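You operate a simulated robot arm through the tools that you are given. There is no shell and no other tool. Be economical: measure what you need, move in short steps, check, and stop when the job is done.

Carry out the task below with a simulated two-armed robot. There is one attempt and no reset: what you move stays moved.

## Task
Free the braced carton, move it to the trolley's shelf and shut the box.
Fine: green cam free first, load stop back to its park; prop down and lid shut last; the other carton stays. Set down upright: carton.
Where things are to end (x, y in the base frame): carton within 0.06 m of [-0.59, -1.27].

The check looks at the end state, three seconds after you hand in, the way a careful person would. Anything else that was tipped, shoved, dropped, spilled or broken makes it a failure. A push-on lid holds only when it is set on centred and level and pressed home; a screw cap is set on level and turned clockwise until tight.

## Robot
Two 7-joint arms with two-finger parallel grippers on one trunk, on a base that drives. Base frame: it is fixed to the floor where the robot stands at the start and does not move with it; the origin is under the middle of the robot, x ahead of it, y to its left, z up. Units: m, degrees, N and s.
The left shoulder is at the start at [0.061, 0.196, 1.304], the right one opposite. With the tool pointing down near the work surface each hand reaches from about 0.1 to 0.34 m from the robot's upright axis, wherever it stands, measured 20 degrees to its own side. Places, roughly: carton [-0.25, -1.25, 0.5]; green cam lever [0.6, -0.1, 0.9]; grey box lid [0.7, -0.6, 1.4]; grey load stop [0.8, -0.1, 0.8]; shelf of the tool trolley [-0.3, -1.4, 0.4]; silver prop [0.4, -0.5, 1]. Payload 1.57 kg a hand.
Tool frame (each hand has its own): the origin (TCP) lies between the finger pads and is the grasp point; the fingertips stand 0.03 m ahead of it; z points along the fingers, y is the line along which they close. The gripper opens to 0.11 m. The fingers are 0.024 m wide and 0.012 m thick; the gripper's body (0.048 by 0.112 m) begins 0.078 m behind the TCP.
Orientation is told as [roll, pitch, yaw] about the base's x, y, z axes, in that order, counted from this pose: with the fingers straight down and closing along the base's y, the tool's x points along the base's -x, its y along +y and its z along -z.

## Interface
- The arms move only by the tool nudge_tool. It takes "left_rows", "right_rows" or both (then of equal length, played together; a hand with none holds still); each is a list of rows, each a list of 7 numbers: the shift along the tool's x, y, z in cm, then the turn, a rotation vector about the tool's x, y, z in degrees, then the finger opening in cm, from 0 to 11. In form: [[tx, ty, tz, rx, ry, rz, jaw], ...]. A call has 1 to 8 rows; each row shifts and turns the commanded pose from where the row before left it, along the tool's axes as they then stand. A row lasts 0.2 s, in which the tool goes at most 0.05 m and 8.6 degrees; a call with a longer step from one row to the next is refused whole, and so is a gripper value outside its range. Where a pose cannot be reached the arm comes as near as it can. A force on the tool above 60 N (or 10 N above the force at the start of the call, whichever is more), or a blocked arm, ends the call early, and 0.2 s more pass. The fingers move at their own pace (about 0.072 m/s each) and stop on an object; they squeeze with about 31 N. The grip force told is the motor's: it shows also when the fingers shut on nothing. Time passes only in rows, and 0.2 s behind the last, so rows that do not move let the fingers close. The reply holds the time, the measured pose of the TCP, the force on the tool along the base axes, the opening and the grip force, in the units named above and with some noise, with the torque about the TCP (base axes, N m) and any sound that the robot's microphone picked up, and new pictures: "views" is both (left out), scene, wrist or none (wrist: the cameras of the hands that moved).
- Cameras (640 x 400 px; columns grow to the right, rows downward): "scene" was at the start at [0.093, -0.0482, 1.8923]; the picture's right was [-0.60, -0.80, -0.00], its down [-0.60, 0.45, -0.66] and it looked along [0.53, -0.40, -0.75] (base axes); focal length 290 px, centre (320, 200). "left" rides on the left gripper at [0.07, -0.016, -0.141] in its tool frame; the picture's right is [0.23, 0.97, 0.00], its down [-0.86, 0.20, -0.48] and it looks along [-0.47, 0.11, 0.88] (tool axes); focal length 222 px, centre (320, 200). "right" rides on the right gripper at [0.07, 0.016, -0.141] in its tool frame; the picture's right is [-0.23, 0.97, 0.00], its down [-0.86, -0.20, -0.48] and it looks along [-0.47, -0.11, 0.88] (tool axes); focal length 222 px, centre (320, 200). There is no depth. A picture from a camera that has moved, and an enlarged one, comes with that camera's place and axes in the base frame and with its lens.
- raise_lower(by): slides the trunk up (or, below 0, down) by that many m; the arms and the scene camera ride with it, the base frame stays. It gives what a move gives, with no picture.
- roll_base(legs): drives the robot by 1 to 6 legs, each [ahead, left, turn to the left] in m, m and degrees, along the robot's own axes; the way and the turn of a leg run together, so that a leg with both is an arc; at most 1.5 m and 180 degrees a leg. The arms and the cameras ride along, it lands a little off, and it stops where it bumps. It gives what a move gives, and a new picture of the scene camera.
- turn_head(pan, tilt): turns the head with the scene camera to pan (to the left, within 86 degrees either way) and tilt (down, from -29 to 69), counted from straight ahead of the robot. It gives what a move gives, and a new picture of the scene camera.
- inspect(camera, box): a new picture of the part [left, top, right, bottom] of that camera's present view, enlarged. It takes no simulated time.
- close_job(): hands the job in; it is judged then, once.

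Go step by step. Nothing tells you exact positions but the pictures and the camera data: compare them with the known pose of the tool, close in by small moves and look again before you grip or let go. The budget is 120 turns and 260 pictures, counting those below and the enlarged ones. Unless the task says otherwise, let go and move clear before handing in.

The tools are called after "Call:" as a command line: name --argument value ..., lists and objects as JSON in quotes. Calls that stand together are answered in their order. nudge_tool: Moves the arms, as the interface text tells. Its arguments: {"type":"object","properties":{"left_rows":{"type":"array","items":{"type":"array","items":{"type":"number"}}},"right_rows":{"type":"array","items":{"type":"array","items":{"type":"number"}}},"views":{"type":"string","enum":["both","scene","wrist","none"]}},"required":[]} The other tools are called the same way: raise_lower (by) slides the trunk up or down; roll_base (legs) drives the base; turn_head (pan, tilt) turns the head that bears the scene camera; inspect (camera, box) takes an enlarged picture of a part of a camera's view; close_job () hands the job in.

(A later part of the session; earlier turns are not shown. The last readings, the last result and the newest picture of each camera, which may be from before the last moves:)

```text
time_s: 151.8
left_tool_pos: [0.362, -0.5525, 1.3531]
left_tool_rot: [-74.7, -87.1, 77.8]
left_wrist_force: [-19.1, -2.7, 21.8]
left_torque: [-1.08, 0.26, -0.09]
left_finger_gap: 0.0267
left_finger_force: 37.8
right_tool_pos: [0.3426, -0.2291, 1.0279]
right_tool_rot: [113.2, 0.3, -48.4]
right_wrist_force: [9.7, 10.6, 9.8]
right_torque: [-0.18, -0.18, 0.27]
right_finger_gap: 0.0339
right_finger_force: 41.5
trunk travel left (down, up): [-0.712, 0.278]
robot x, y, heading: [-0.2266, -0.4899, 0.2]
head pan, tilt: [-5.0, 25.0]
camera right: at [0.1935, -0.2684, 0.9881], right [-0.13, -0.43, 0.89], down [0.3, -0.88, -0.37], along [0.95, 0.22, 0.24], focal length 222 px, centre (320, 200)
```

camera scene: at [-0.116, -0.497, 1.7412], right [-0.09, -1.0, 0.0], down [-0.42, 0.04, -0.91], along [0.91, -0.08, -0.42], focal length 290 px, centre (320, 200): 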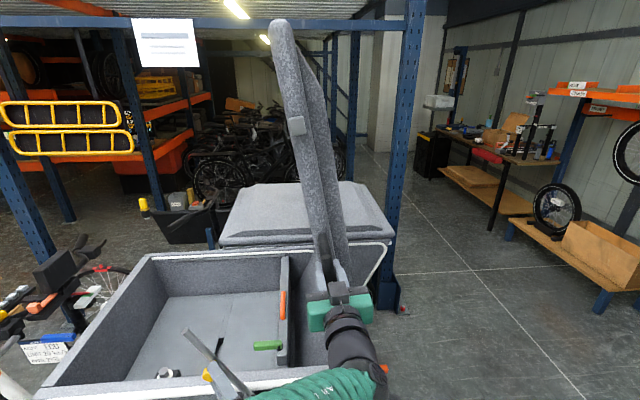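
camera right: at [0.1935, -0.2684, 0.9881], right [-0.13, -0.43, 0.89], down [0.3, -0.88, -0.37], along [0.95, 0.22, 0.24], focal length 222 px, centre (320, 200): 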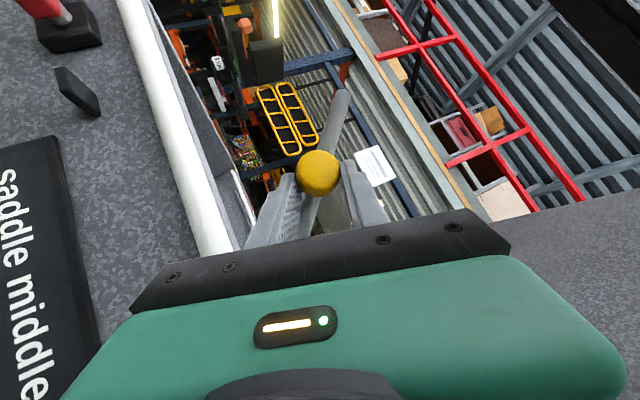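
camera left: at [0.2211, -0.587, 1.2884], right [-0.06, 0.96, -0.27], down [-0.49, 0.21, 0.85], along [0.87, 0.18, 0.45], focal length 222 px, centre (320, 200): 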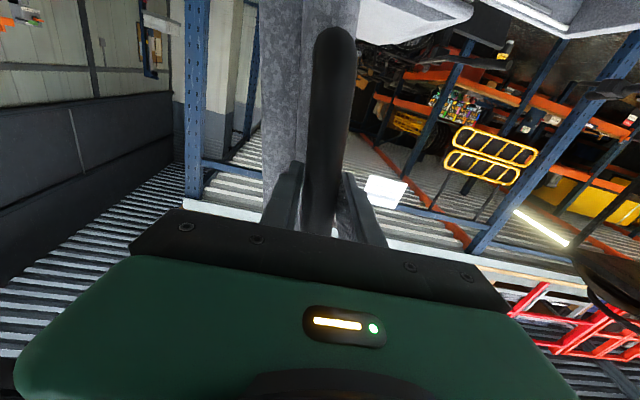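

Call:
nudge_tool --right_rows '[[0.94, -2.53, -0.17, 0, 0, 0, 1.5], [0.83, -2.59, -0.3, 0, 0, 0, 1.5], [0.58, -2.59, -0.54, 0, 0, 0, 1.5]]' --views "both"

```text
time_s: 152.6
left_tool_pos: [0.363, -0.5572, 1.353]
left_tool_rot: [-75.4, -87.2, 79.0]
left_wrist_force: [-17.2, 5.5, 19.2]
left_torque: [-0.98, 0.35, -0.12]
left_finger_gap: 0.0266
left_finger_force: 37.7
right_tool_pos: [0.346, -0.2064, 0.9531]
right_tool_rot: [113.3, 0.3, -48.6]
right_wrist_force: [-3.7, -5.1, -5.1]
right_torque: [0.27, 0.11, -0.08]
right_finger_gap: 0.0234
right_finger_force: 5.0
trunk travel left (down, up): [-0.712, 0.278]
robot x, y, heading: [-0.2263, -0.4904, 0.1]
head pan, tilt: [-5.0, 25.0]
camera scene: at [-0.115, -0.5, 1.7404], right [-0.09, -1.0, 0.0], down [-0.42, 0.04, -0.91], along [0.91, -0.08, -0.42], focal length 290 px, centre (320, 200)
camera right: at [0.1956, -0.2444, 0.913], right [-0.13, -0.43, 0.89], down [0.29, -0.88, -0.38], along [0.95, 0.21, 0.24], focal length 222 px, centre (320, 200)
```

scene: 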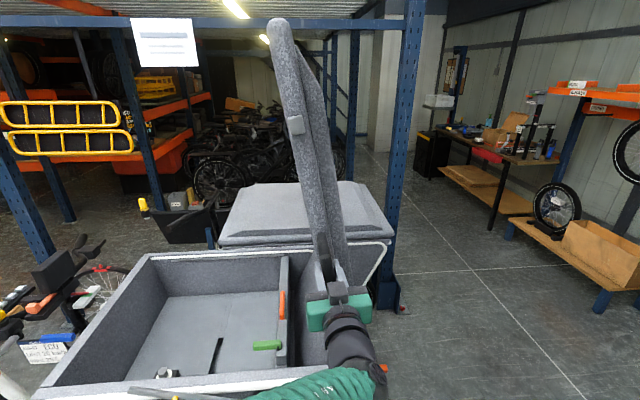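
right: 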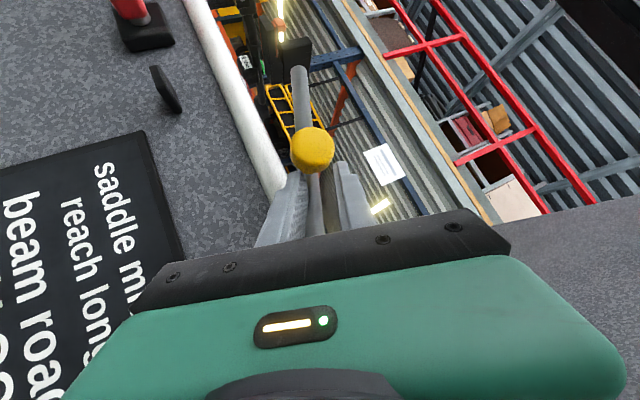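

Call:
inspect --camera "right" --box '[100, 20, 480, 260]'

Call:
inspect --camera "scene" --box '[100, 320, 300, 400]'

```text
1.67 times, centred on (290, 140) of right
camera zoom: at [0.1956, -0.2444, 0.913], right [-0.13, -0.43, 0.89], down [0.29, -0.88, -0.38], along [0.95, 0.21, 0.24], focal length 370 px, centre (370, 300)
```

zoom: 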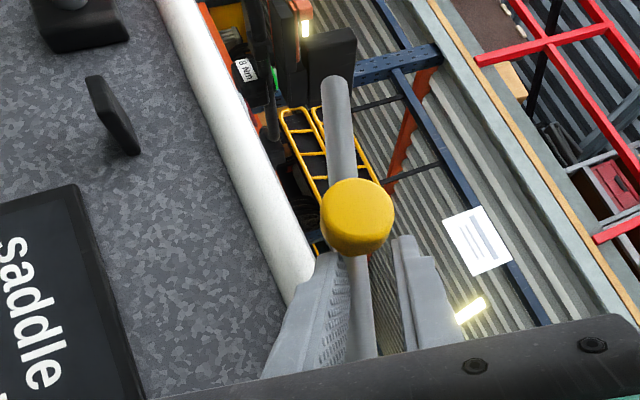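

```text
3.20 times, centred on (200, 360) of scene
camera zoom: at [-0.115, -0.5, 1.7404], right [-0.09, -1.0, 0.0], down [-0.42, 0.04, -0.91], along [0.91, -0.08, -0.42], focal length 927 px, centre (704, -312)
```

zoom: 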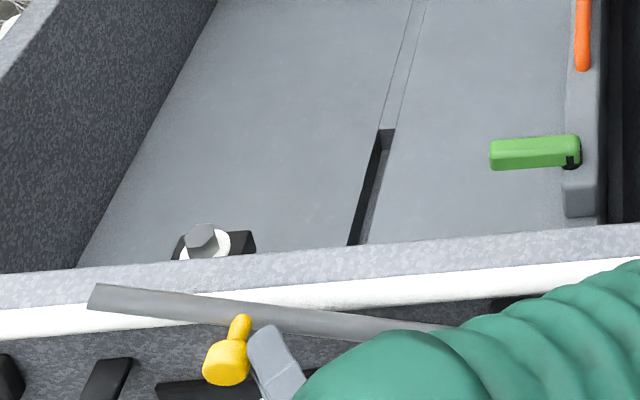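

The fingers now hold the bar next to the knob, with the prop nearly horizontal. I'll guide it down onto the clip.

Call:
nudge_tool --right_rows '[[0.1, -2.4, -0.9, 0, 0, 0, 1.5], [0, -2.4, -1.0, 0, 0, 0, 1.5], [0, -1.5, -0.6, 0, 0, 0, 1.5]]' --views "both"

Call:
inspect --camera "right" --box '[100, 20, 480, 260]'

Call:
inspect --camera "scene" --box '[100, 320, 300, 400]'

```text
time_s: 152.9
left_tool_pos: [0.3642, -0.5574, 1.3529]
left_tool_rot: [-76.8, -87.1, 80.5]
left_wrist_force: [-7.0, 3.3, -0.2]
left_torque: [-0.92, -1.04, 0.39]
left_finger_gap: 0.0266
left_finger_force: 37.4
right_tool_pos: [0.3443, -0.2078, 0.959]
right_tool_rot: [114.2, -0.4, -47.8]
right_wrist_force: [-33.3, -28.6, -11.3]
right_torque: [-0.1, 0.25, -0.08]
right_finger_gap: 0.0247
right_finger_force: 5.4
trunk travel left (down, up): [-0.712, 0.278]
robot x, y, heading: [-0.2301, -0.4904, 0.1]
head pan, tilt: [-5.0, 25.0]
stopped in row 1 (right hand): the force on the tool passed its limit at 119 N (the readings are from after the stop); the commanded pose is now the measured one
camera scene: at [-0.1166, -0.5041, 1.74], right [-0.09, -1.0, 0.0], down [-0.42, 0.04, -0.91], along [0.91, -0.08, -0.42], focal length 290 px, centre (320, 200)
camera right: at [0.1972, -0.2475, 0.9149], right [-0.15, -0.43, 0.89], down [0.31, -0.87, -0.37], along [0.94, 0.22, 0.26], focal length 222 px, centre (320, 200)
```

scene: 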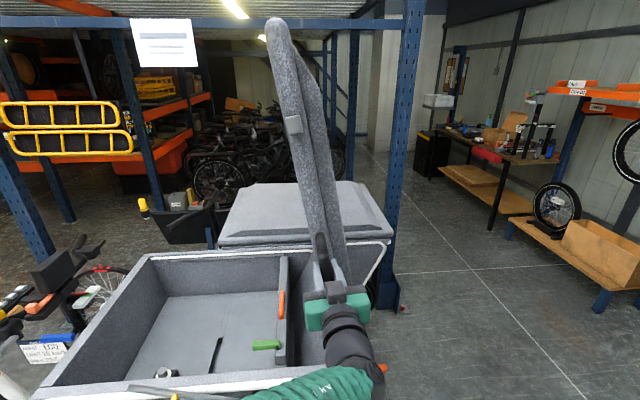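
right: 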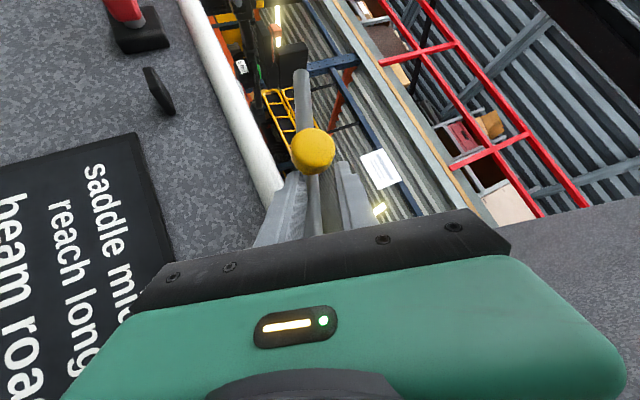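

```text
1.67 times, centred on (290, 140) of right
camera zoom: at [0.1972, -0.2475, 0.9149], right [-0.15, -0.43, 0.89], down [0.31, -0.87, -0.37], along [0.94, 0.22, 0.26], focal length 370 px, centre (370, 300)
```

zoom: 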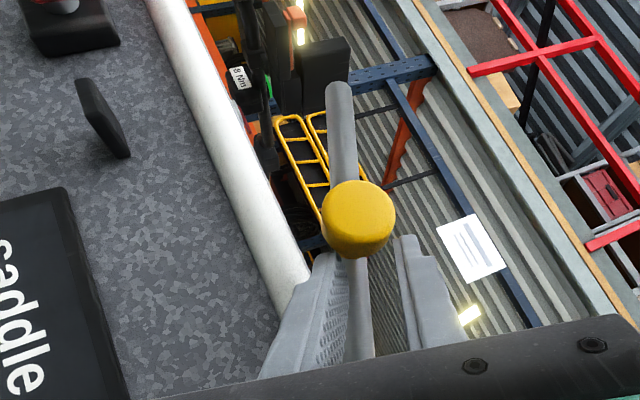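

```text
3.20 times, centred on (200, 360) of scene
camera zoom: at [-0.1166, -0.5041, 1.74], right [-0.09, -1.0, 0.0], down [-0.42, 0.04, -0.91], along [0.91, -0.08, -0.42], focal length 927 px, centre (704, -312)
```

zoom: 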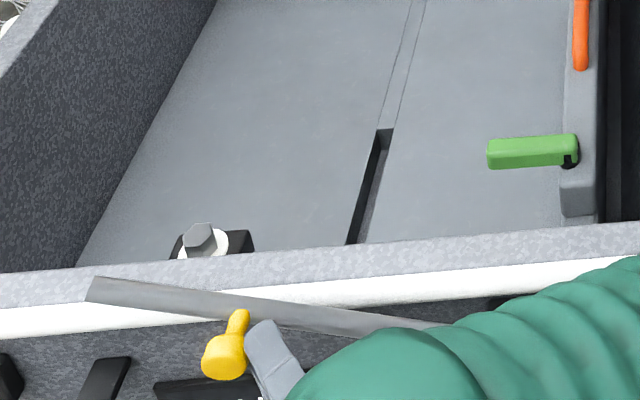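

Something below (probably the white tube) blocks the lower finger. I'll open, back off and then press the knob down from above.

Call:
nudge_tool --right_rows '[[0, 0, 0, 0, 0, 0, 5], [0, 0, 0, 0, 0, 0, 6], [0, 0, -2, 0, 0, 0, 6], [0, 0, -3, 0, 0, 0, 6]]' --views "both"

Call:
inspect --camera "right" --box '[100, 20, 480, 260]'

Call:
inspect --camera "scene" --box '[100, 320, 300, 400]'

```text
time_s: 153.9
left_tool_pos: [0.3642, -0.556, 1.3518]
left_tool_rot: [-73.5, -87.1, 77.2]
left_wrist_force: [-26.1, -4.3, -1.3]
left_torque: [-0.98, -0.1, 0.06]
left_finger_gap: 0.0267
left_finger_force: 37.6
right_tool_pos: [0.3136, -0.2337, 0.9394]
right_tool_rot: [114.4, -0.4, -47.8]
right_wrist_force: [-0.9, -0.7, 0.5]
right_torque: [-0.04, 0.04, -0.03]
right_finger_gap: 0.0597
right_finger_force: 0.1
trunk travel left (down, up): [-0.712, 0.278]
robot x, y, heading: [-0.2281, -0.4926, 0.2]
head pan, tilt: [-5.0, 25.0]
camera scene: at [-0.1157, -0.5008, 1.7407], right [-0.09, -1.0, 0.0], down [-0.42, 0.04, -0.91], along [0.91, -0.08, -0.42], focal length 290 px, centre (320, 200)
camera right: at [0.1658, -0.2746, 0.8958], right [-0.15, -0.43, 0.89], down [0.31, -0.87, -0.37], along [0.94, 0.22, 0.27], focal length 222 px, centre (320, 200)
```

scene: 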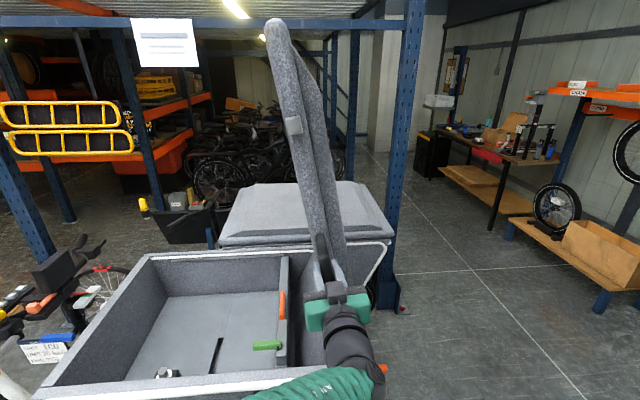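
right: 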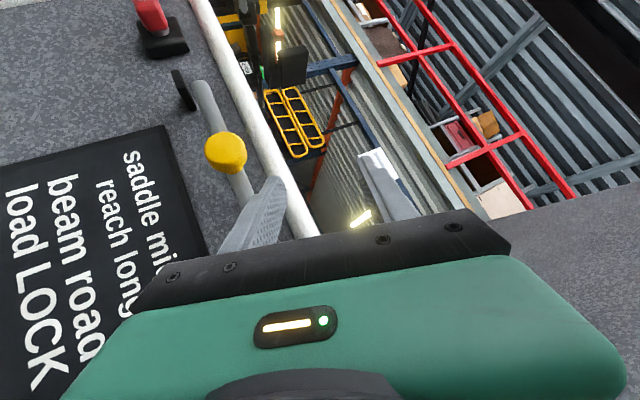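

```text
1.67 times, centred on (290, 140) of right
camera zoom: at [0.1658, -0.2746, 0.8958], right [-0.15, -0.43, 0.89], down [0.31, -0.87, -0.37], along [0.94, 0.22, 0.27], focal length 370 px, centre (370, 300)
```

zoom: 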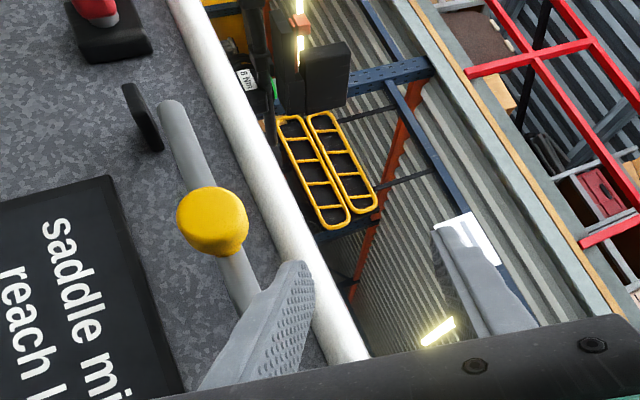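

```text
3.20 times, centred on (200, 360) of scene
camera zoom: at [-0.1157, -0.5008, 1.7407], right [-0.09, -1.0, 0.0], down [-0.42, 0.04, -0.91], along [0.91, -0.08, -0.42], focal length 927 px, centre (704, -312)
```

zoom: 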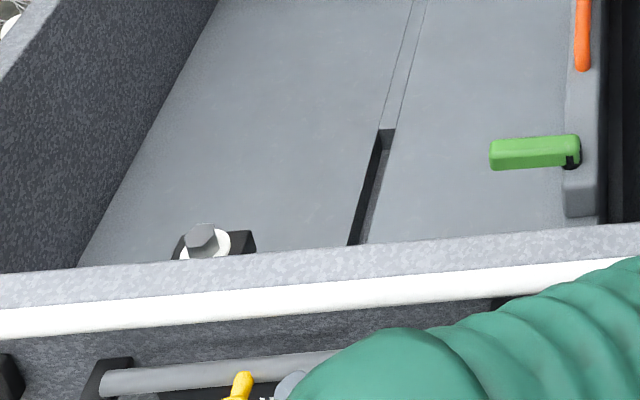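

The prop has dropped onto its clip along the box front. I'll withdraw the right hand out of the lid's way.

Call:
nudge_tool --right_rows '[[2.0, 0.9, -2.1, 0, 0, 0, 6], [2.0, 0.9, -2.1, 0, 0, 0, 6], [-2.97, 1.04, -2.47, 0, 0, 0, 6], [-2.97, 1.04, -2.47, 0, 0, 0, 6], [-2.97, 1.04, -2.47, 0, 0, 0, 6], [-2.97, 1.04, -2.47, 0, 0, 0, 6], [-2.97, 1.04, -2.47, 0, 0, 0, 6], [-2.97, 1.04, -2.47, 0, 0, 0, 6]]' --views "scene"

```text
time_s: 155.7
left_tool_pos: [0.3655, -0.5572, 1.3529]
left_tool_rot: [-74.2, -87.3, 77.8]
left_wrist_force: [-24.7, -4.9, -2.1]
left_torque: [-0.91, -0.4, 0.11]
left_finger_gap: 0.0269
left_finger_force: 37.3
right_tool_pos: [0.251, -0.4765, 0.9338]
right_tool_rot: [113.8, -0.2, -47.6]
right_wrist_force: [-0.4, -0.2, 0.2]
right_torque: [0.0, 0.03, 0.0]
right_finger_gap: 0.0597
right_finger_force: 0.1
trunk travel left (down, up): [-0.712, 0.278]
robot x, y, heading: [-0.2324, -0.491, -0.1]
head pan, tilt: [-5.0, 25.0]
camera scene: at [-0.1148, -0.504, 1.7406], right [-0.09, -1.0, 0.0], down [-0.42, 0.04, -0.91], along [0.91, -0.08, -0.42], focal length 290 px, centre (320, 200)
```

scene: 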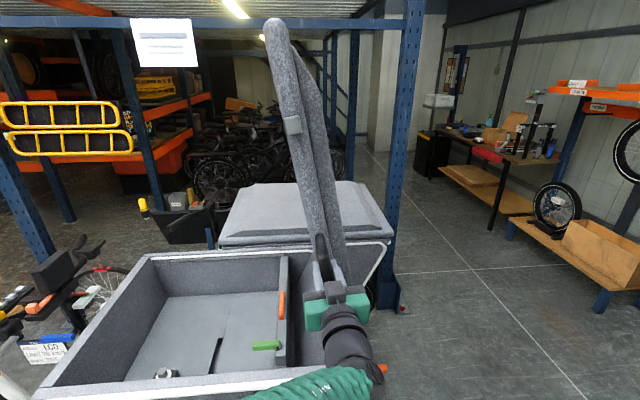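

The prop is stowed. Now I'll lower the lid with the left hand along its hinge arc, while the right hand moves further aside.

Call:
nudge_tool --left_rows '[[0, 0, 0, 0, 0, -5, 1], [0.2, 3.5, 0, 0, 0, -5, 1], [0.25, 4.4, 0, 0, 0, -6.3, 1]]' --right_rows '[[-2.97, 1.04, -2.47, 0, 0, 0, 6], [-2.97, 1.04, -2.47, 0, 0, 0, 6], [-2.97, 1.04, -2.47, 0, 0, 0, 6]]' --views "scene"

```text
time_s: 156.5
left_tool_pos: [0.3674, -0.472, 1.3293]
left_tool_rot: [-86.5, -70.7, 90.5]
left_wrist_force: [-2.8, -4.9, -0.4]
left_torque: [-0.87, -1.01, 0.66]
left_finger_gap: 0.0252
left_finger_force: 36.9
right_tool_pos: [0.2567, -0.5932, 0.9296]
right_tool_rot: [113.4, -0.2, -47.7]
right_wrist_force: [0.6, -0.1, 0.3]
right_torque: [0.03, 0.03, 0.0]
right_finger_gap: 0.06
right_finger_force: 0.1
trunk travel left (down, up): [-0.712, 0.278]
robot x, y, heading: [-0.229, -0.4921, 0.2]
head pan, tilt: [-5.0, 25.0]
camera scene: at [-0.1043, -0.497, 1.7397], right [-0.09, -1.0, 0.0], down [-0.42, 0.04, -0.91], along [0.9, -0.08, -0.42], focal length 290 px, centre (320, 200)
```

scene: 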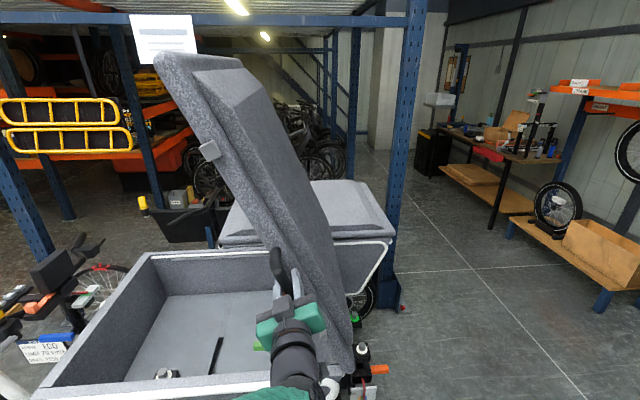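

Call:
nudge_tool --left_rows '[[0.26, 4.5, 0, 0, 0, -6.5, 1], [0.26, 4.5, 0, 0, 0, -6.5, 1], [0.26, 4.5, 0, 0, 0, -6.5, 1], [0.26, 4.5, 0, 0, 0, -6.5, 1]]' --views "scene"

```text
time_s: 157.5
left_tool_pos: [0.3571, -0.3273, 1.2389]
left_tool_rot: [-87.6, -44.6, 92.4]
left_wrist_force: [-1.6, -2.6, -9.6]
left_torque: [-0.31, 0.56, 0.69]
left_finger_gap: 0.0251
left_finger_force: 8.5
left hand out of reach, approached as far as the arm can: row 4
right_tool_pos: [0.2588, -0.5901, 0.9307]
right_tool_rot: [113.4, -0.3, -47.9]
right_wrist_force: [-0.5, -0.2, -0.2]
right_torque: [0.03, 0.02, -0.01]
right_finger_gap: 0.0602
right_finger_force: 0.0
trunk travel left (down, up): [-0.712, 0.278]
robot x, y, heading: [-0.2265, -0.4912, 0.0]
head pan, tilt: [-5.0, 25.0]
camera scene: at [-0.0994, -0.4935, 1.7391], right [-0.09, -1.0, 0.0], down [-0.43, 0.03, -0.9], along [0.9, -0.08, -0.43], focal length 290 px, centre (320, 200)
```

scene: 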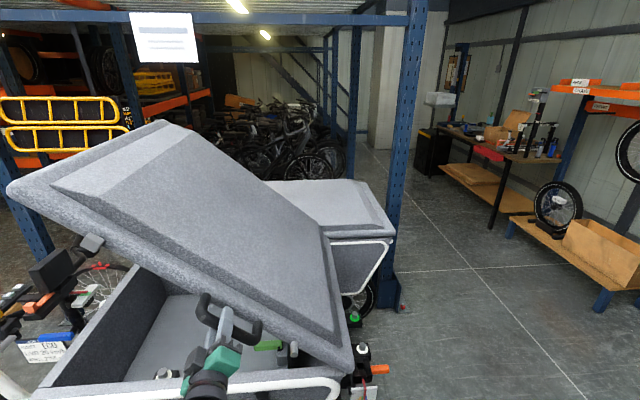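

Call:
inspect --camera "scene" --box '[130, 260, 310, 400]'

Call:
inspect --camera "left" --box '[160, 40, 480, 260]'

```text
2.86 times, centred on (220, 330) of scene
camera zoom: at [-0.0994, -0.4935, 1.7391], right [-0.09, -1.0, 0.0], down [-0.43, 0.03, -0.9], along [0.9, -0.08, -0.43], focal length 828 px, centre (606, -171)
```

zoom: 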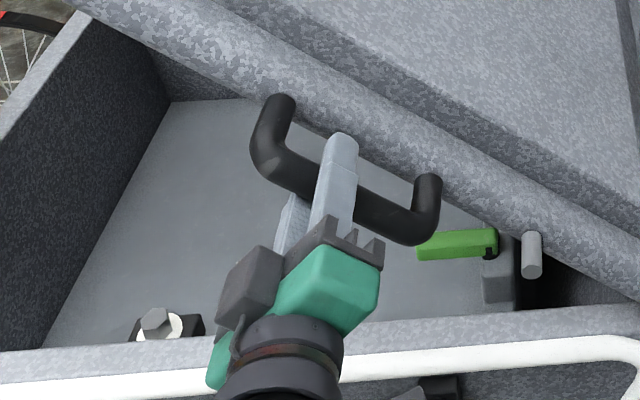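

```text
1.82 times, centred on (320, 150) of left
camera zoom: at [0.2196, -0.3967, 1.2056], right [-0.06, 0.52, -0.85], down [-0.51, 0.72, 0.47], along [0.86, 0.47, 0.22], focal length 404 px, centre (320, 291)
```

zoom: 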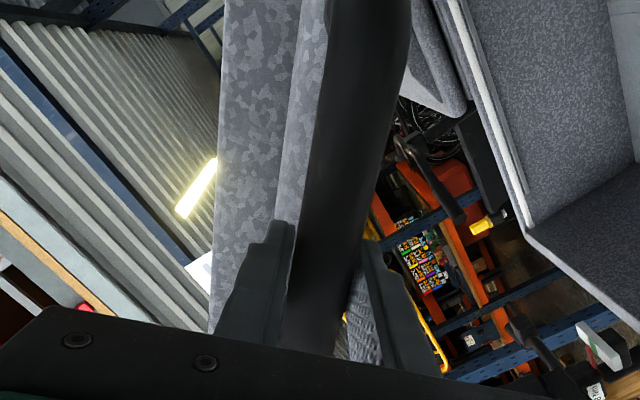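

The handle is still held; the arm is just too folded. I'll swivel the hand about the jaw axis (wrist up and left) to gain room.

Call:
nudge_tool --left_rows '[[0, 0, 0, 0, 7, 0, 1], [0, 0, 0, 0, 7, 0, 1], [0, 0, 0, 0, 7, 0, 1], [0, 0, 0, 0, 7, 0, 1]]' --views "scene"

Call:
inspect --camera "scene" --box '[130, 260, 310, 400]'

```text
time_s: 158.5
left_tool_pos: [0.355, -0.329, 1.2406]
left_tool_rot: [-63.7, -37.6, 56.1]
left_wrist_force: [0.8, 2.4, 0.1]
left_torque: [-0.89, -0.69, 1.01]
left_finger_gap: 0.0248
left_finger_force: 36.3
right_tool_pos: [0.258, -0.5939, 0.9302]
right_tool_rot: [113.5, -0.3, -47.7]
right_wrist_force: [0.2, 0.1, -0.4]
right_torque: [0.03, -0.04, 0.01]
right_finger_gap: 0.06
right_finger_force: 0.0
trunk travel left (down, up): [-0.712, 0.278]
robot x, y, heading: [-0.2269, -0.4898, 0.2]
head pan, tilt: [-5.0, 25.0]
camera scene: at [-0.1034, -0.4958, 1.7397], right [-0.09, -1.0, 0.0], down [-0.42, 0.04, -0.91], along [0.9, -0.08, -0.42], focal length 290 px, centre (320, 200)
```

scene: 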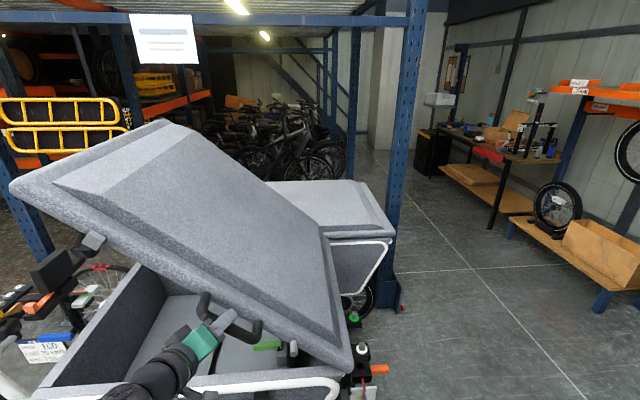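

```text
2.86 times, centred on (220, 330) of scene
camera zoom: at [-0.1034, -0.4958, 1.7397], right [-0.09, -1.0, 0.0], down [-0.42, 0.04, -0.91], along [0.9, -0.08, -0.42], focal length 828 px, centre (606, -171)
```

zoom: 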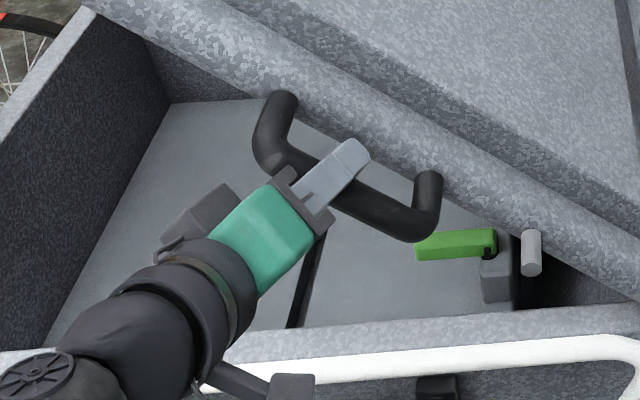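

That works and the lid is well balanced. I'll continue closing along the arc.

Call:
nudge_tool --left_rows '[[0.23, 4.5, 0.12, 3.05, 0, -5.74, 1], [0.23, 4.5, 0.12, 3.05, 0, -5.74, 1], [0.23, 4.5, 0.12, 3.05, 0, -5.74, 1]]' --views "scene"

Call:
inspect --camera "scene" --box '[130, 260, 310, 400]'

```text
time_s: 159.3
left_tool_pos: [0.3502, -0.252, 1.1265]
left_tool_rot: [-76.3, -21.6, 62.7]
left_wrist_force: [40.9, -2.7, -3.9]
left_torque: [-0.93, 0.22, -0.62]
left_finger_gap: 0.0246
left_finger_force: 35.5
right_tool_pos: [0.2607, -0.5955, 0.9269]
right_tool_rot: [113.4, 0.0, -47.7]
right_wrist_force: [-0.5, -0.2, 0.4]
right_torque: [-0.03, 0.04, 0.0]
right_finger_gap: 0.0599
right_finger_force: 0.0
trunk travel left (down, up): [-0.712, 0.278]
robot x, y, heading: [-0.2275, -0.4892, 0.1]
head pan, tilt: [-5.0, 25.0]
camera scene: at [-0.0916, -0.4967, 1.7387], right [-0.09, -1.0, 0.0], down [-0.43, 0.04, -0.9], along [0.9, -0.08, -0.43], focal length 290 px, centre (320, 200)
```

scene: 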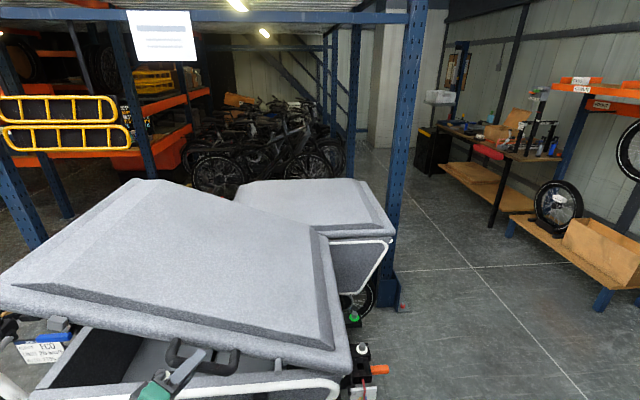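

```text
2.86 times, centred on (220, 330) of scene
camera zoom: at [-0.0916, -0.4967, 1.7387], right [-0.09, -1.0, 0.0], down [-0.43, 0.04, -0.9], along [0.9, -0.08, -0.43], focal length 828 px, centre (606, -171)
```

zoom: 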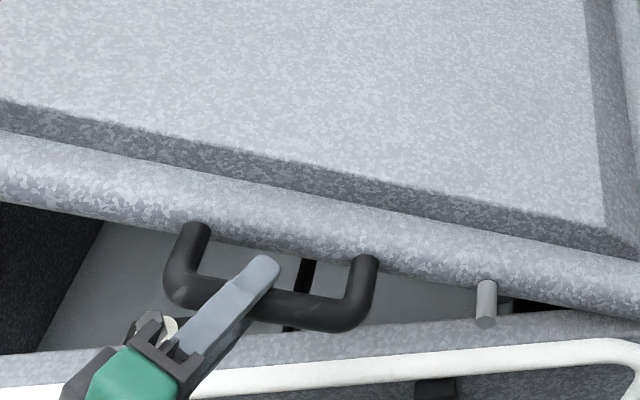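

Call:
nudge_tool --left_rows '[[-0.6, 0, 1.1, 0, 0, 0, 1], [0.15, 4.4, 0.25, 3.05, 0, -5.74, 1], [0.15, 4.4, 0.25, 3.05, 0, -5.74, 1]]' --views "scene"

Call:
inspect --camera "scene" --box '[130, 280, 310, 400]'

```text
time_s: 160.1
left_tool_pos: [0.3569, -0.2242, 1.0463]
left_tool_rot: [-83.2, -10.2, 64.7]
left_wrist_force: [-25.7, -7.6, -4.9]
left_torque: [-1.0, 0.06, 0.0]
left_finger_gap: 0.0243
left_finger_force: 36.5
right_tool_pos: [0.2534, -0.594, 0.9314]
right_tool_rot: [113.7, -0.5, -47.8]
right_wrist_force: [-0.8, -0.2, 0.6]
right_torque: [0.02, -0.01, 0.0]
right_finger_gap: 0.0601
right_finger_force: 0.0
trunk travel left (down, up): [-0.712, 0.278]
robot x, y, heading: [-0.2282, -0.4909, 0.1]
head pan, tilt: [-5.0, 25.0]
camera scene: at [-0.1115, -0.4967, 1.7401], right [-0.09, -1.0, 0.0], down [-0.42, 0.04, -0.91], along [0.9, -0.08, -0.42], focal length 290 px, centre (320, 200)
```

scene: 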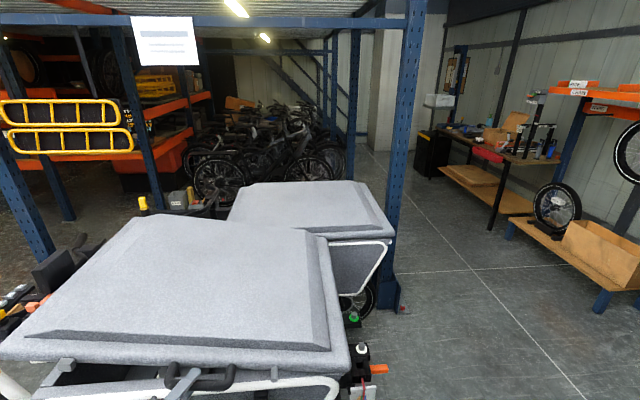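

```text
3.33 times, centred on (220, 340) of scene
camera zoom: at [-0.1115, -0.4967, 1.7401], right [-0.09, -1.0, 0.0], down [-0.42, 0.04, -0.91], along [0.9, -0.08, -0.42], focal length 966 px, centre (653, -267)
```

zoom: 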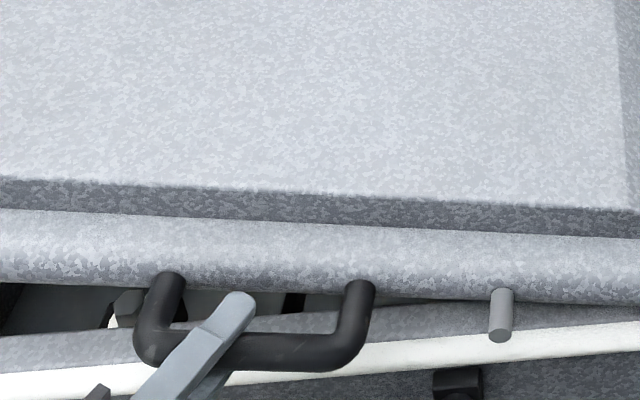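

Call:
nudge_tool --left_rows '[[0.3, 4.3, -0.2, 3.05, 0, -5.74, 1], [0.1, 2.0, 0.0, 1.4, 0, -2.6, 1]]' --views "both"

Call:
inspect --camera "scene" --box '[130, 280, 310, 400]'

```text
time_s: 160.7
left_tool_pos: [0.356, -0.2157, 0.9846]
left_tool_rot: [-87.4, -2.1, 65.5]
left_wrist_force: [-2.9, -4.7, -7.0]
left_torque: [-0.95, -0.01, -0.97]
left_finger_gap: 0.0244
left_finger_force: 35.9
right_tool_pos: [0.2577, -0.595, 0.9291]
right_tool_rot: [113.6, -0.2, -47.8]
right_wrist_force: [-0.9, -0.8, 0.5]
right_torque: [0.0, 0.0, -0.02]
right_finger_gap: 0.06
right_finger_force: 0.1
trunk travel left (down, up): [-0.712, 0.278]
robot x, y, heading: [-0.2305, -0.4916, -0.1]
head pan, tilt: [-5.0, 25.0]
camera scene: at [-0.1028, -0.4979, 1.7396], right [-0.09, -1.0, 0.0], down [-0.42, 0.04, -0.91], along [0.9, -0.08, -0.42], focal length 290 px, centre (320, 200)
camera left: at [0.1993, -0.2223, 1.004], right [-0.12, -0.16, -0.98], down [-0.09, 0.99, -0.15], along [0.99, 0.07, -0.13], focal length 222 px, centre (320, 200)
```

scene: 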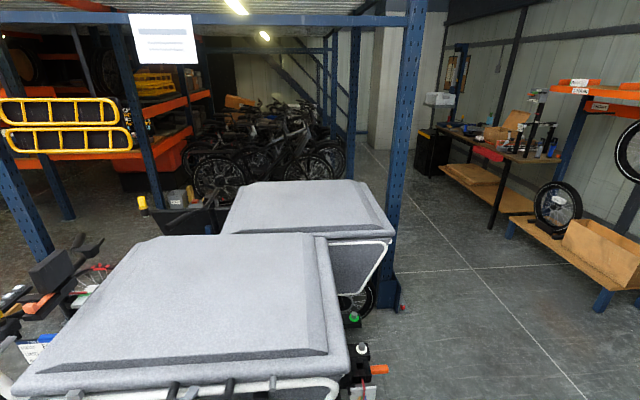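
left: 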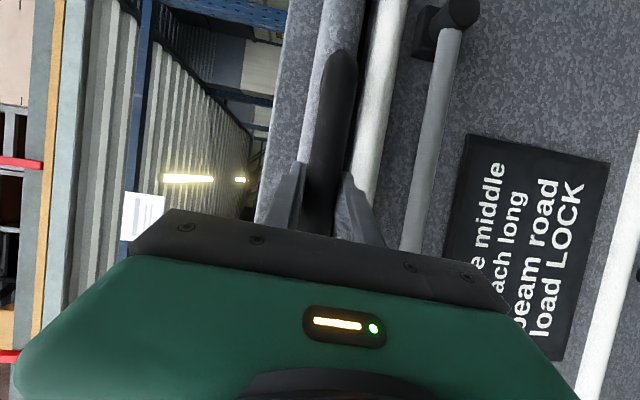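

```text
3.33 times, centred on (220, 340) of scene
camera zoom: at [-0.1028, -0.4979, 1.7396], right [-0.09, -1.0, 0.0], down [-0.42, 0.04, -0.91], along [0.9, -0.08, -0.42], focal length 966 px, centre (653, -267)
```

zoom: 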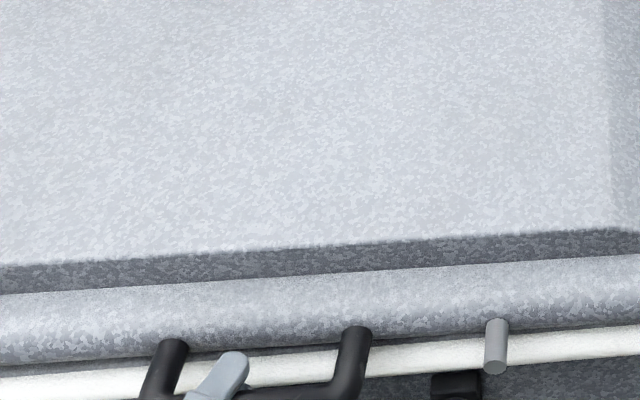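

Almost shut. I'll ease it down in small steps until contact.

Call:
nudge_tool --left_rows '[[0, 0.8, 0, 0.5, 0, -1, 1], [0, 0.6, 0, 0.5, 0, -1, 1], [0, 0.6, 0, 0.3, 0, -0.6, 1]]' --views "wrist"

Call:
inspect --camera "left" --box '[220, 0, 480, 240]'

```text
time_s: 161.5
left_tool_pos: [0.3555, -0.2148, 0.9753]
left_tool_rot: [-89.9, 0.1, 65.8]
left_wrist_force: [23.1, 1.2, 38.2]
left_torque: [0.06, 0.19, -0.31]
left_finger_gap: 0.0238
left_finger_force: 35.4
right_tool_pos: [0.258, -0.5977, 0.9315]
right_tool_rot: [113.7, -0.1, -47.8]
right_wrist_force: [-0.3, -0.5, 0.2]
right_torque: [0.03, 0.02, -0.01]
right_finger_gap: 0.0599
right_finger_force: 0.2
trunk travel left (down, up): [-0.712, 0.278]
robot x, y, heading: [-0.2297, -0.4887, 0.0]
head pan, tilt: [-5.0, 25.0]
camera left: at [0.1985, -0.2217, 0.9923], right [-0.1, -0.21, -0.97], down [-0.09, 0.98, -0.2], along [0.99, 0.07, -0.11], focal length 222 px, centre (320, 200)
```

left: 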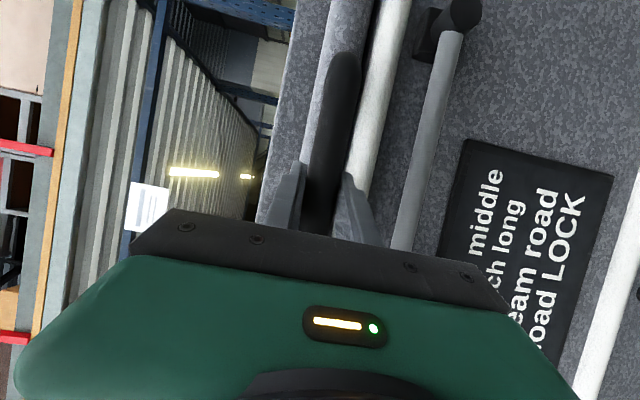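

```text
1.67 times, centred on (350, 120) of left
camera zoom: at [0.1985, -0.2217, 0.9923], right [-0.1, -0.21, -0.97], down [-0.09, 0.98, -0.2], along [0.99, 0.07, -0.11], focal length 370 px, centre (270, 333)
```

zoom: 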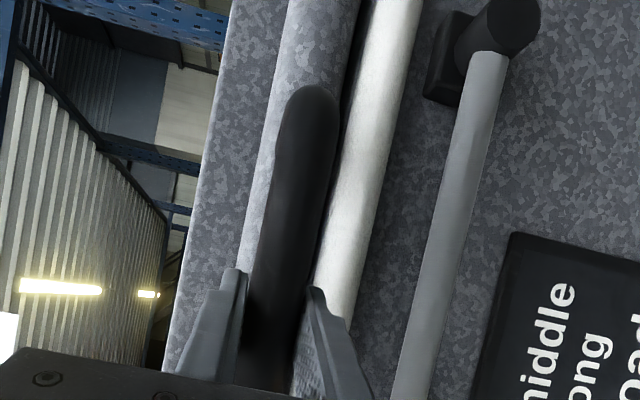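

Contact reached. I'll open slightly and back the left hand out.

Call:
nudge_tool --left_rows '[[0, -0.3, 0, 0, 0, 0, 3.8], [0, 0, -1.5, 0, 0, 0, 3.8], [0, 0, -3, 0, 0, 0, 4], [0, 0, -3, 0, 0, 0, 4]]' --views "both"

Call:
turn_head --pan 0 --tilt 40

Call:
inspect --camera "left" --box '[180, 0, 500, 240]'

```text
time_s: 162.5
left_tool_pos: [0.2844, -0.1822, 0.9706]
left_tool_rot: [-88.9, 0.5, 65.7]
left_wrist_force: [0.0, 0.0, 0.0]
left_torque: [0.01, -0.02, 0.0]
left_finger_gap: 0.0402
left_finger_force: 0.0
right_tool_pos: [0.2566, -0.5953, 0.93]
right_tool_rot: [113.6, -0.3, -47.7]
right_wrist_force: [0.0, -0.1, -0.8]
right_torque: [-0.05, -0.01, -0.02]
right_finger_gap: 0.0601
right_finger_force: 0.1
trunk travel left (down, up): [-0.712, 0.278]
robot x, y, heading: [-0.224, -0.4902, 0.2]
head pan, tilt: [-5.0, 25.0]
camera scene: at [-0.1046, -0.4965, 1.7398], right [-0.09, -1.0, 0.0], down [-0.42, 0.04, -0.91], along [0.9, -0.08, -0.42], focal length 290 px, centre (320, 200)
camera left: at [0.1269, -0.1894, 0.9899], right [-0.11, -0.21, -0.97], down [-0.09, 0.98, -0.2], along [0.99, 0.06, -0.13], focal length 222 px, centre (320, 200)
```

scene: 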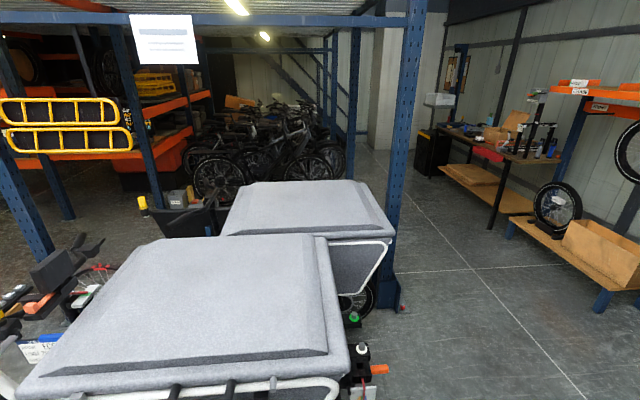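
left: 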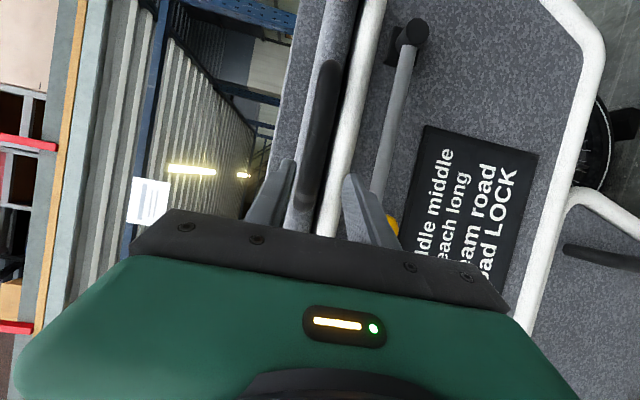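

```text
time_s: 163.3
left_tool_pos: [0.2851, -0.1826, 0.9704]
left_tool_rot: [-88.9, 0.6, 65.6]
left_wrist_force: [-0.7, -1.0, 0.2]
left_torque: [-0.02, -0.01, 0.0]
left_finger_gap: 0.04
left_finger_force: 0.1
right_tool_pos: [0.2587, -0.5945, 0.9305]
right_tool_rot: [113.6, -0.1, -47.8]
right_wrist_force: [0.0, 1.2, -0.7]
right_torque: [0.02, -0.04, -0.01]
right_finger_gap: 0.0602
right_finger_force: 0.1
trunk travel left (down, up): [-0.712, 0.278]
robot x, y, heading: [-0.2288, -0.4921, 0.2]
head pan, tilt: [0.0, 40.0]
camera scene: at [-0.1106, -0.4888, 1.7166], right [0.0, -1.0, 0.0], down [-0.64, 0.0, -0.77], along [0.77, 0.0, -0.64], focal length 290 px, centre (320, 200)
```

scene: 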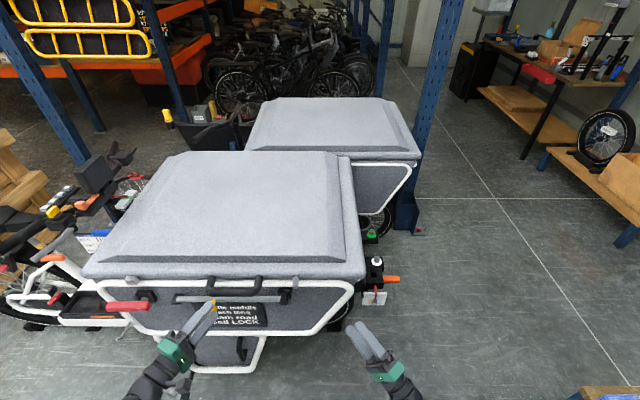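

```text
1.67 times, centred on (340, 120) of left
camera zoom: at [0.1278, -0.1897, 0.99], right [-0.11, -0.21, -0.97], down [-0.09, 0.98, -0.2], along [0.99, 0.06, -0.13], focal length 370 px, centre (287, 333)
```

zoom: 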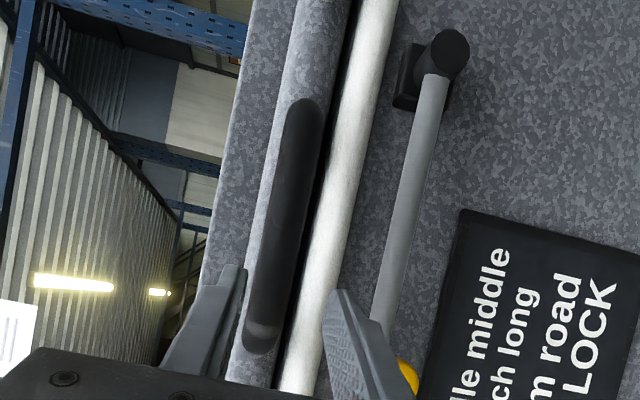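

The lid is down. I'll back away for a full look at the lid seam, prop and lever.

Call:
roll_base --legs '[[-0.4, 0, 0]]'

Call:
turn_head --pan 8 --tilt 35

Call:
inspect --camera "scene" --box '[150, 110, 390, 280]'

```text
time_s: 165.7
left_tool_pos: [-0.109, -0.1794, 0.9693]
left_tool_rot: [-88.9, 0.6, 66.3]
left_wrist_force: [-0.1, -0.3, 0.1]
left_torque: [0.03, 0.0, 0.01]
left_finger_gap: 0.04
left_finger_force: 0.1
right_tool_pos: [-0.1307, -0.5921, 0.9301]
right_tool_rot: [113.7, -0.2, -47.1]
right_wrist_force: [0.3, -0.4, 0.3]
right_torque: [-0.01, -0.01, -0.01]
right_finger_gap: 0.0601
right_finger_force: 0.0
trunk travel left (down, up): [-0.712, 0.278]
robot x, y, heading: [-0.6153, -0.4938, 0.7]
head pan, tilt: [0.0, 40.0]
camera scene: at [-0.5001, -0.4903, 1.7164], right [0.01, -1.0, 0.0], down [-0.64, -0.01, -0.76], along [0.76, 0.01, -0.64], focal length 290 px, centre (320, 200)
```

scene: 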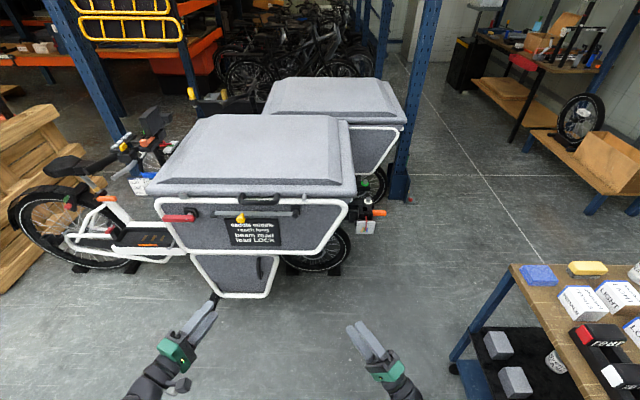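

```text
time_s: 166.4
left_tool_pos: [-0.11, -0.1798, 0.9697]
left_tool_rot: [-89.0, 0.5, 66.2]
left_wrist_force: [-0.6, -1.0, -0.1]
left_torque: [0.02, -0.01, 0.0]
left_finger_gap: 0.0401
left_finger_force: 0.1
right_tool_pos: [-0.1326, -0.592, 0.931]
right_tool_rot: [113.7, -0.2, -47.1]
right_wrist_force: [0.5, 0.2, 0.1]
right_torque: [-0.01, 0.03, -0.03]
right_finger_gap: 0.0601
right_finger_force: 0.0
trunk travel left (down, up): [-0.712, 0.278]
robot x, y, heading: [-0.6169, -0.4925, 0.6]
head pan, tilt: [8.0, 35.0]
camera scene: at [-0.5, -0.4779, 1.7241], right [0.15, -0.99, 0.0], down [-0.57, -0.09, -0.82], along [0.81, 0.12, -0.57], focal length 290 px, centre (320, 200)
```

scene: 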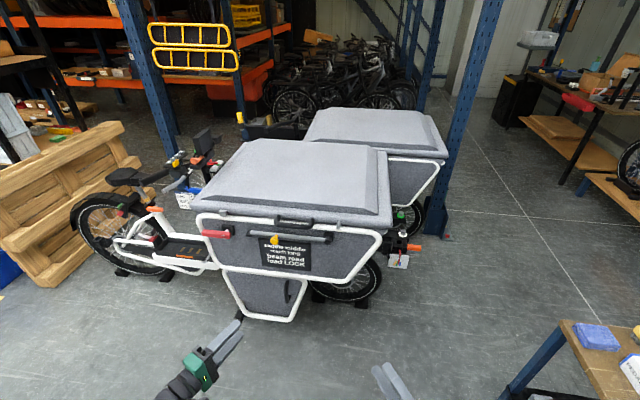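

```text
2.35 times, centred on (270, 195) of scene
camera zoom: at [-0.5, -0.4779, 1.7241], right [0.15, -0.99, 0.0], down [-0.57, -0.09, -0.82], along [0.81, 0.12, -0.57], focal length 682 px, centre (438, 212)
```

zoom: 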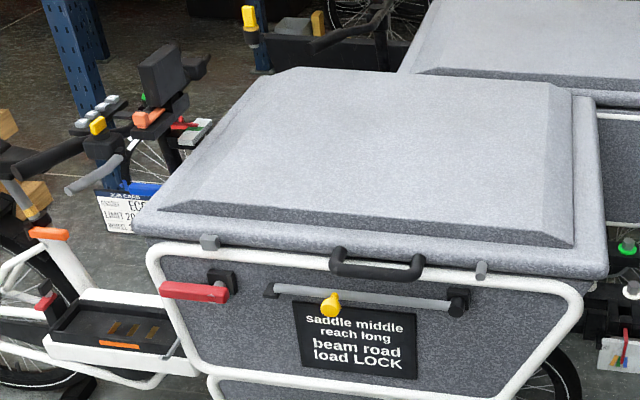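

Call:
inspect --camera "scene" --box '[190, 190, 390, 260]'

Call:
inspect --camera "left" --box '[160, 0, 480, 220]'

```text
3.20 times, centred on (290, 225) of scene
camera zoom: at [-0.5, -0.4779, 1.7241], right [0.15, -0.99, 0.0], down [-0.57, -0.09, -0.82], along [0.81, 0.12, -0.57], focal length 927 px, centre (416, 120)
```

zoom: 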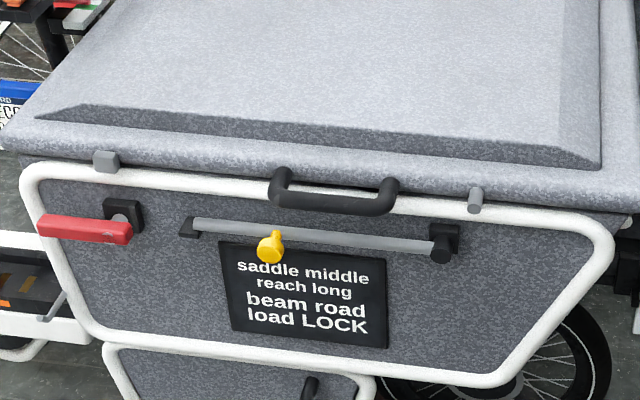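

```text
1.82 times, centred on (320, 110) of left
camera zoom: at [-0.268, -0.1883, 0.9904], right [-0.11, -0.21, -0.97], down [-0.1, 0.98, -0.2], along [0.99, 0.07, -0.13], focal length 404 px, centre (320, 364)
```

zoom: 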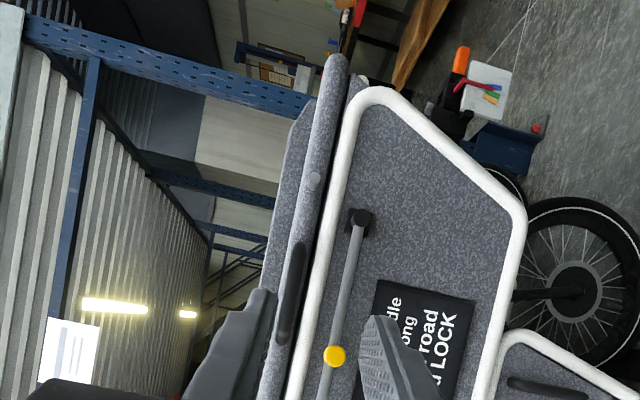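

The prop sits in its clip and the lid looks shut. To be sure it is home, I'll press lightly on its edge from above with the left fingers.

Call:
raise_lower --by 0.13

Call:
nudge_tool --left_rows '[[0, 0, 0, 0, 0, 0, 0], [0, 0, 0, 0, 0, 0, 0]]' --right_rows '[[2.0, 0.9, -2.1, 0, 0, 0, 6], [2.0, 0.9, -2.1, 0, 0, 0, 6]]' --views "none"

Call:
roll_base --legs '[[0.52, 0, 0]]'

Call:
inspect --camera "left" --box '[160, 0, 480, 260]'

```text
time_s: 168.0
left_tool_pos: [-0.109, -0.1799, 1.1006]
left_tool_rot: [-89.0, 0.6, 66.3]
left_wrist_force: [0.9, 0.4, 0.1]
left_torque: [0.0, -0.02, -0.01]
left_finger_gap: 0.0402
left_finger_force: 0.1
right_tool_pos: [-0.1324, -0.5916, 1.0605]
right_tool_rot: [113.6, -0.3, -47.1]
right_wrist_force: [0.0, 1.1, 0.1]
right_torque: [0.01, -0.01, -0.04]
right_finger_gap: 0.06
right_finger_force: 0.0
trunk travel left (down, up): [-0.842, 0.148]
robot x, y, heading: [-0.6185, -0.4932, 0.9]
head pan, tilt: [8.0, 35.0]
```

```text
time_s: 168.6
left_tool_pos: [-0.1111, -0.1799, 1.1025]
left_tool_rot: [-89.0, 0.4, 66.4]
left_wrist_force: [-0.5, -0.6, 0.7]
left_torque: [0.05, -0.01, 0.04]
left_finger_gap: 0.0001
left_finger_force: 21.6
right_tool_pos: [-0.1936, -0.5946, 1.0623]
right_tool_rot: [113.7, -0.3, -47.0]
right_wrist_force: [-0.7, -0.3, -0.3]
right_torque: [0.0, -0.03, 0.0]
right_finger_gap: 0.06
right_finger_force: 0.0
trunk travel left (down, up): [-0.842, 0.148]
robot x, y, heading: [-0.6217, -0.4934, 0.6]
head pan, tilt: [8.0, 35.0]
```

```text
time_s: 171.6
left_tool_pos: [0.4075, -0.1747, 1.1012]
left_tool_rot: [-89.0, 0.5, 66.2]
left_wrist_force: [-0.1, 0.5, 0.1]
left_torque: [0.01, 0.01, -0.01]
left_finger_gap: 0.0
left_finger_force: 21.6
right_tool_pos: [0.3249, -0.5884, 1.0603]
right_tool_rot: [113.7, -0.3, -47.3]
right_wrist_force: [-0.2, -0.4, 0.0]
right_torque: [0.01, -0.04, -0.01]
right_finger_gap: 0.06
right_finger_force: 0.0
trunk travel left (down, up): [-0.842, 0.148]
robot x, y, heading: [-0.097, -0.4868, 0.7]
head pan, tilt: [8.0, 35.0]
camera scene: at [0.0166, -0.4719, 1.8543], right [0.15, -0.99, 0.0], down [-0.57, -0.09, -0.82], along [0.81, 0.12, -0.57], focal length 290 px, centre (320, 200)
```

scene: 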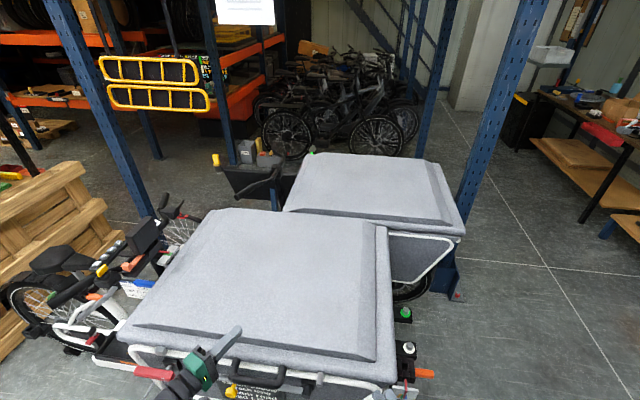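

```text
1.54 times, centred on (320, 130) of left
camera zoom: at [0.2507, -0.1829, 1.1208], right [-0.11, -0.21, -0.97], down [-0.1, 0.98, -0.2], along [0.99, 0.07, -0.13], focal length 342 px, centre (320, 308)
```

zoom: 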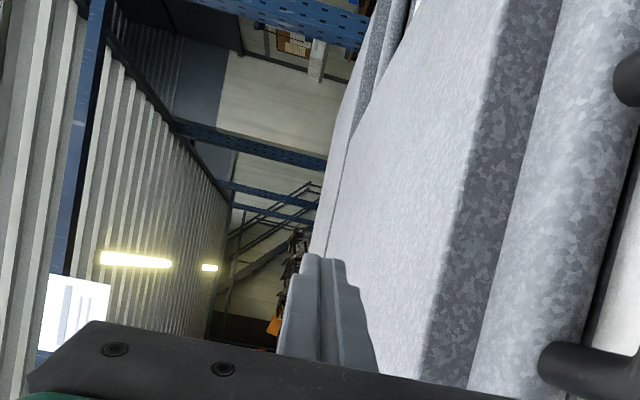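

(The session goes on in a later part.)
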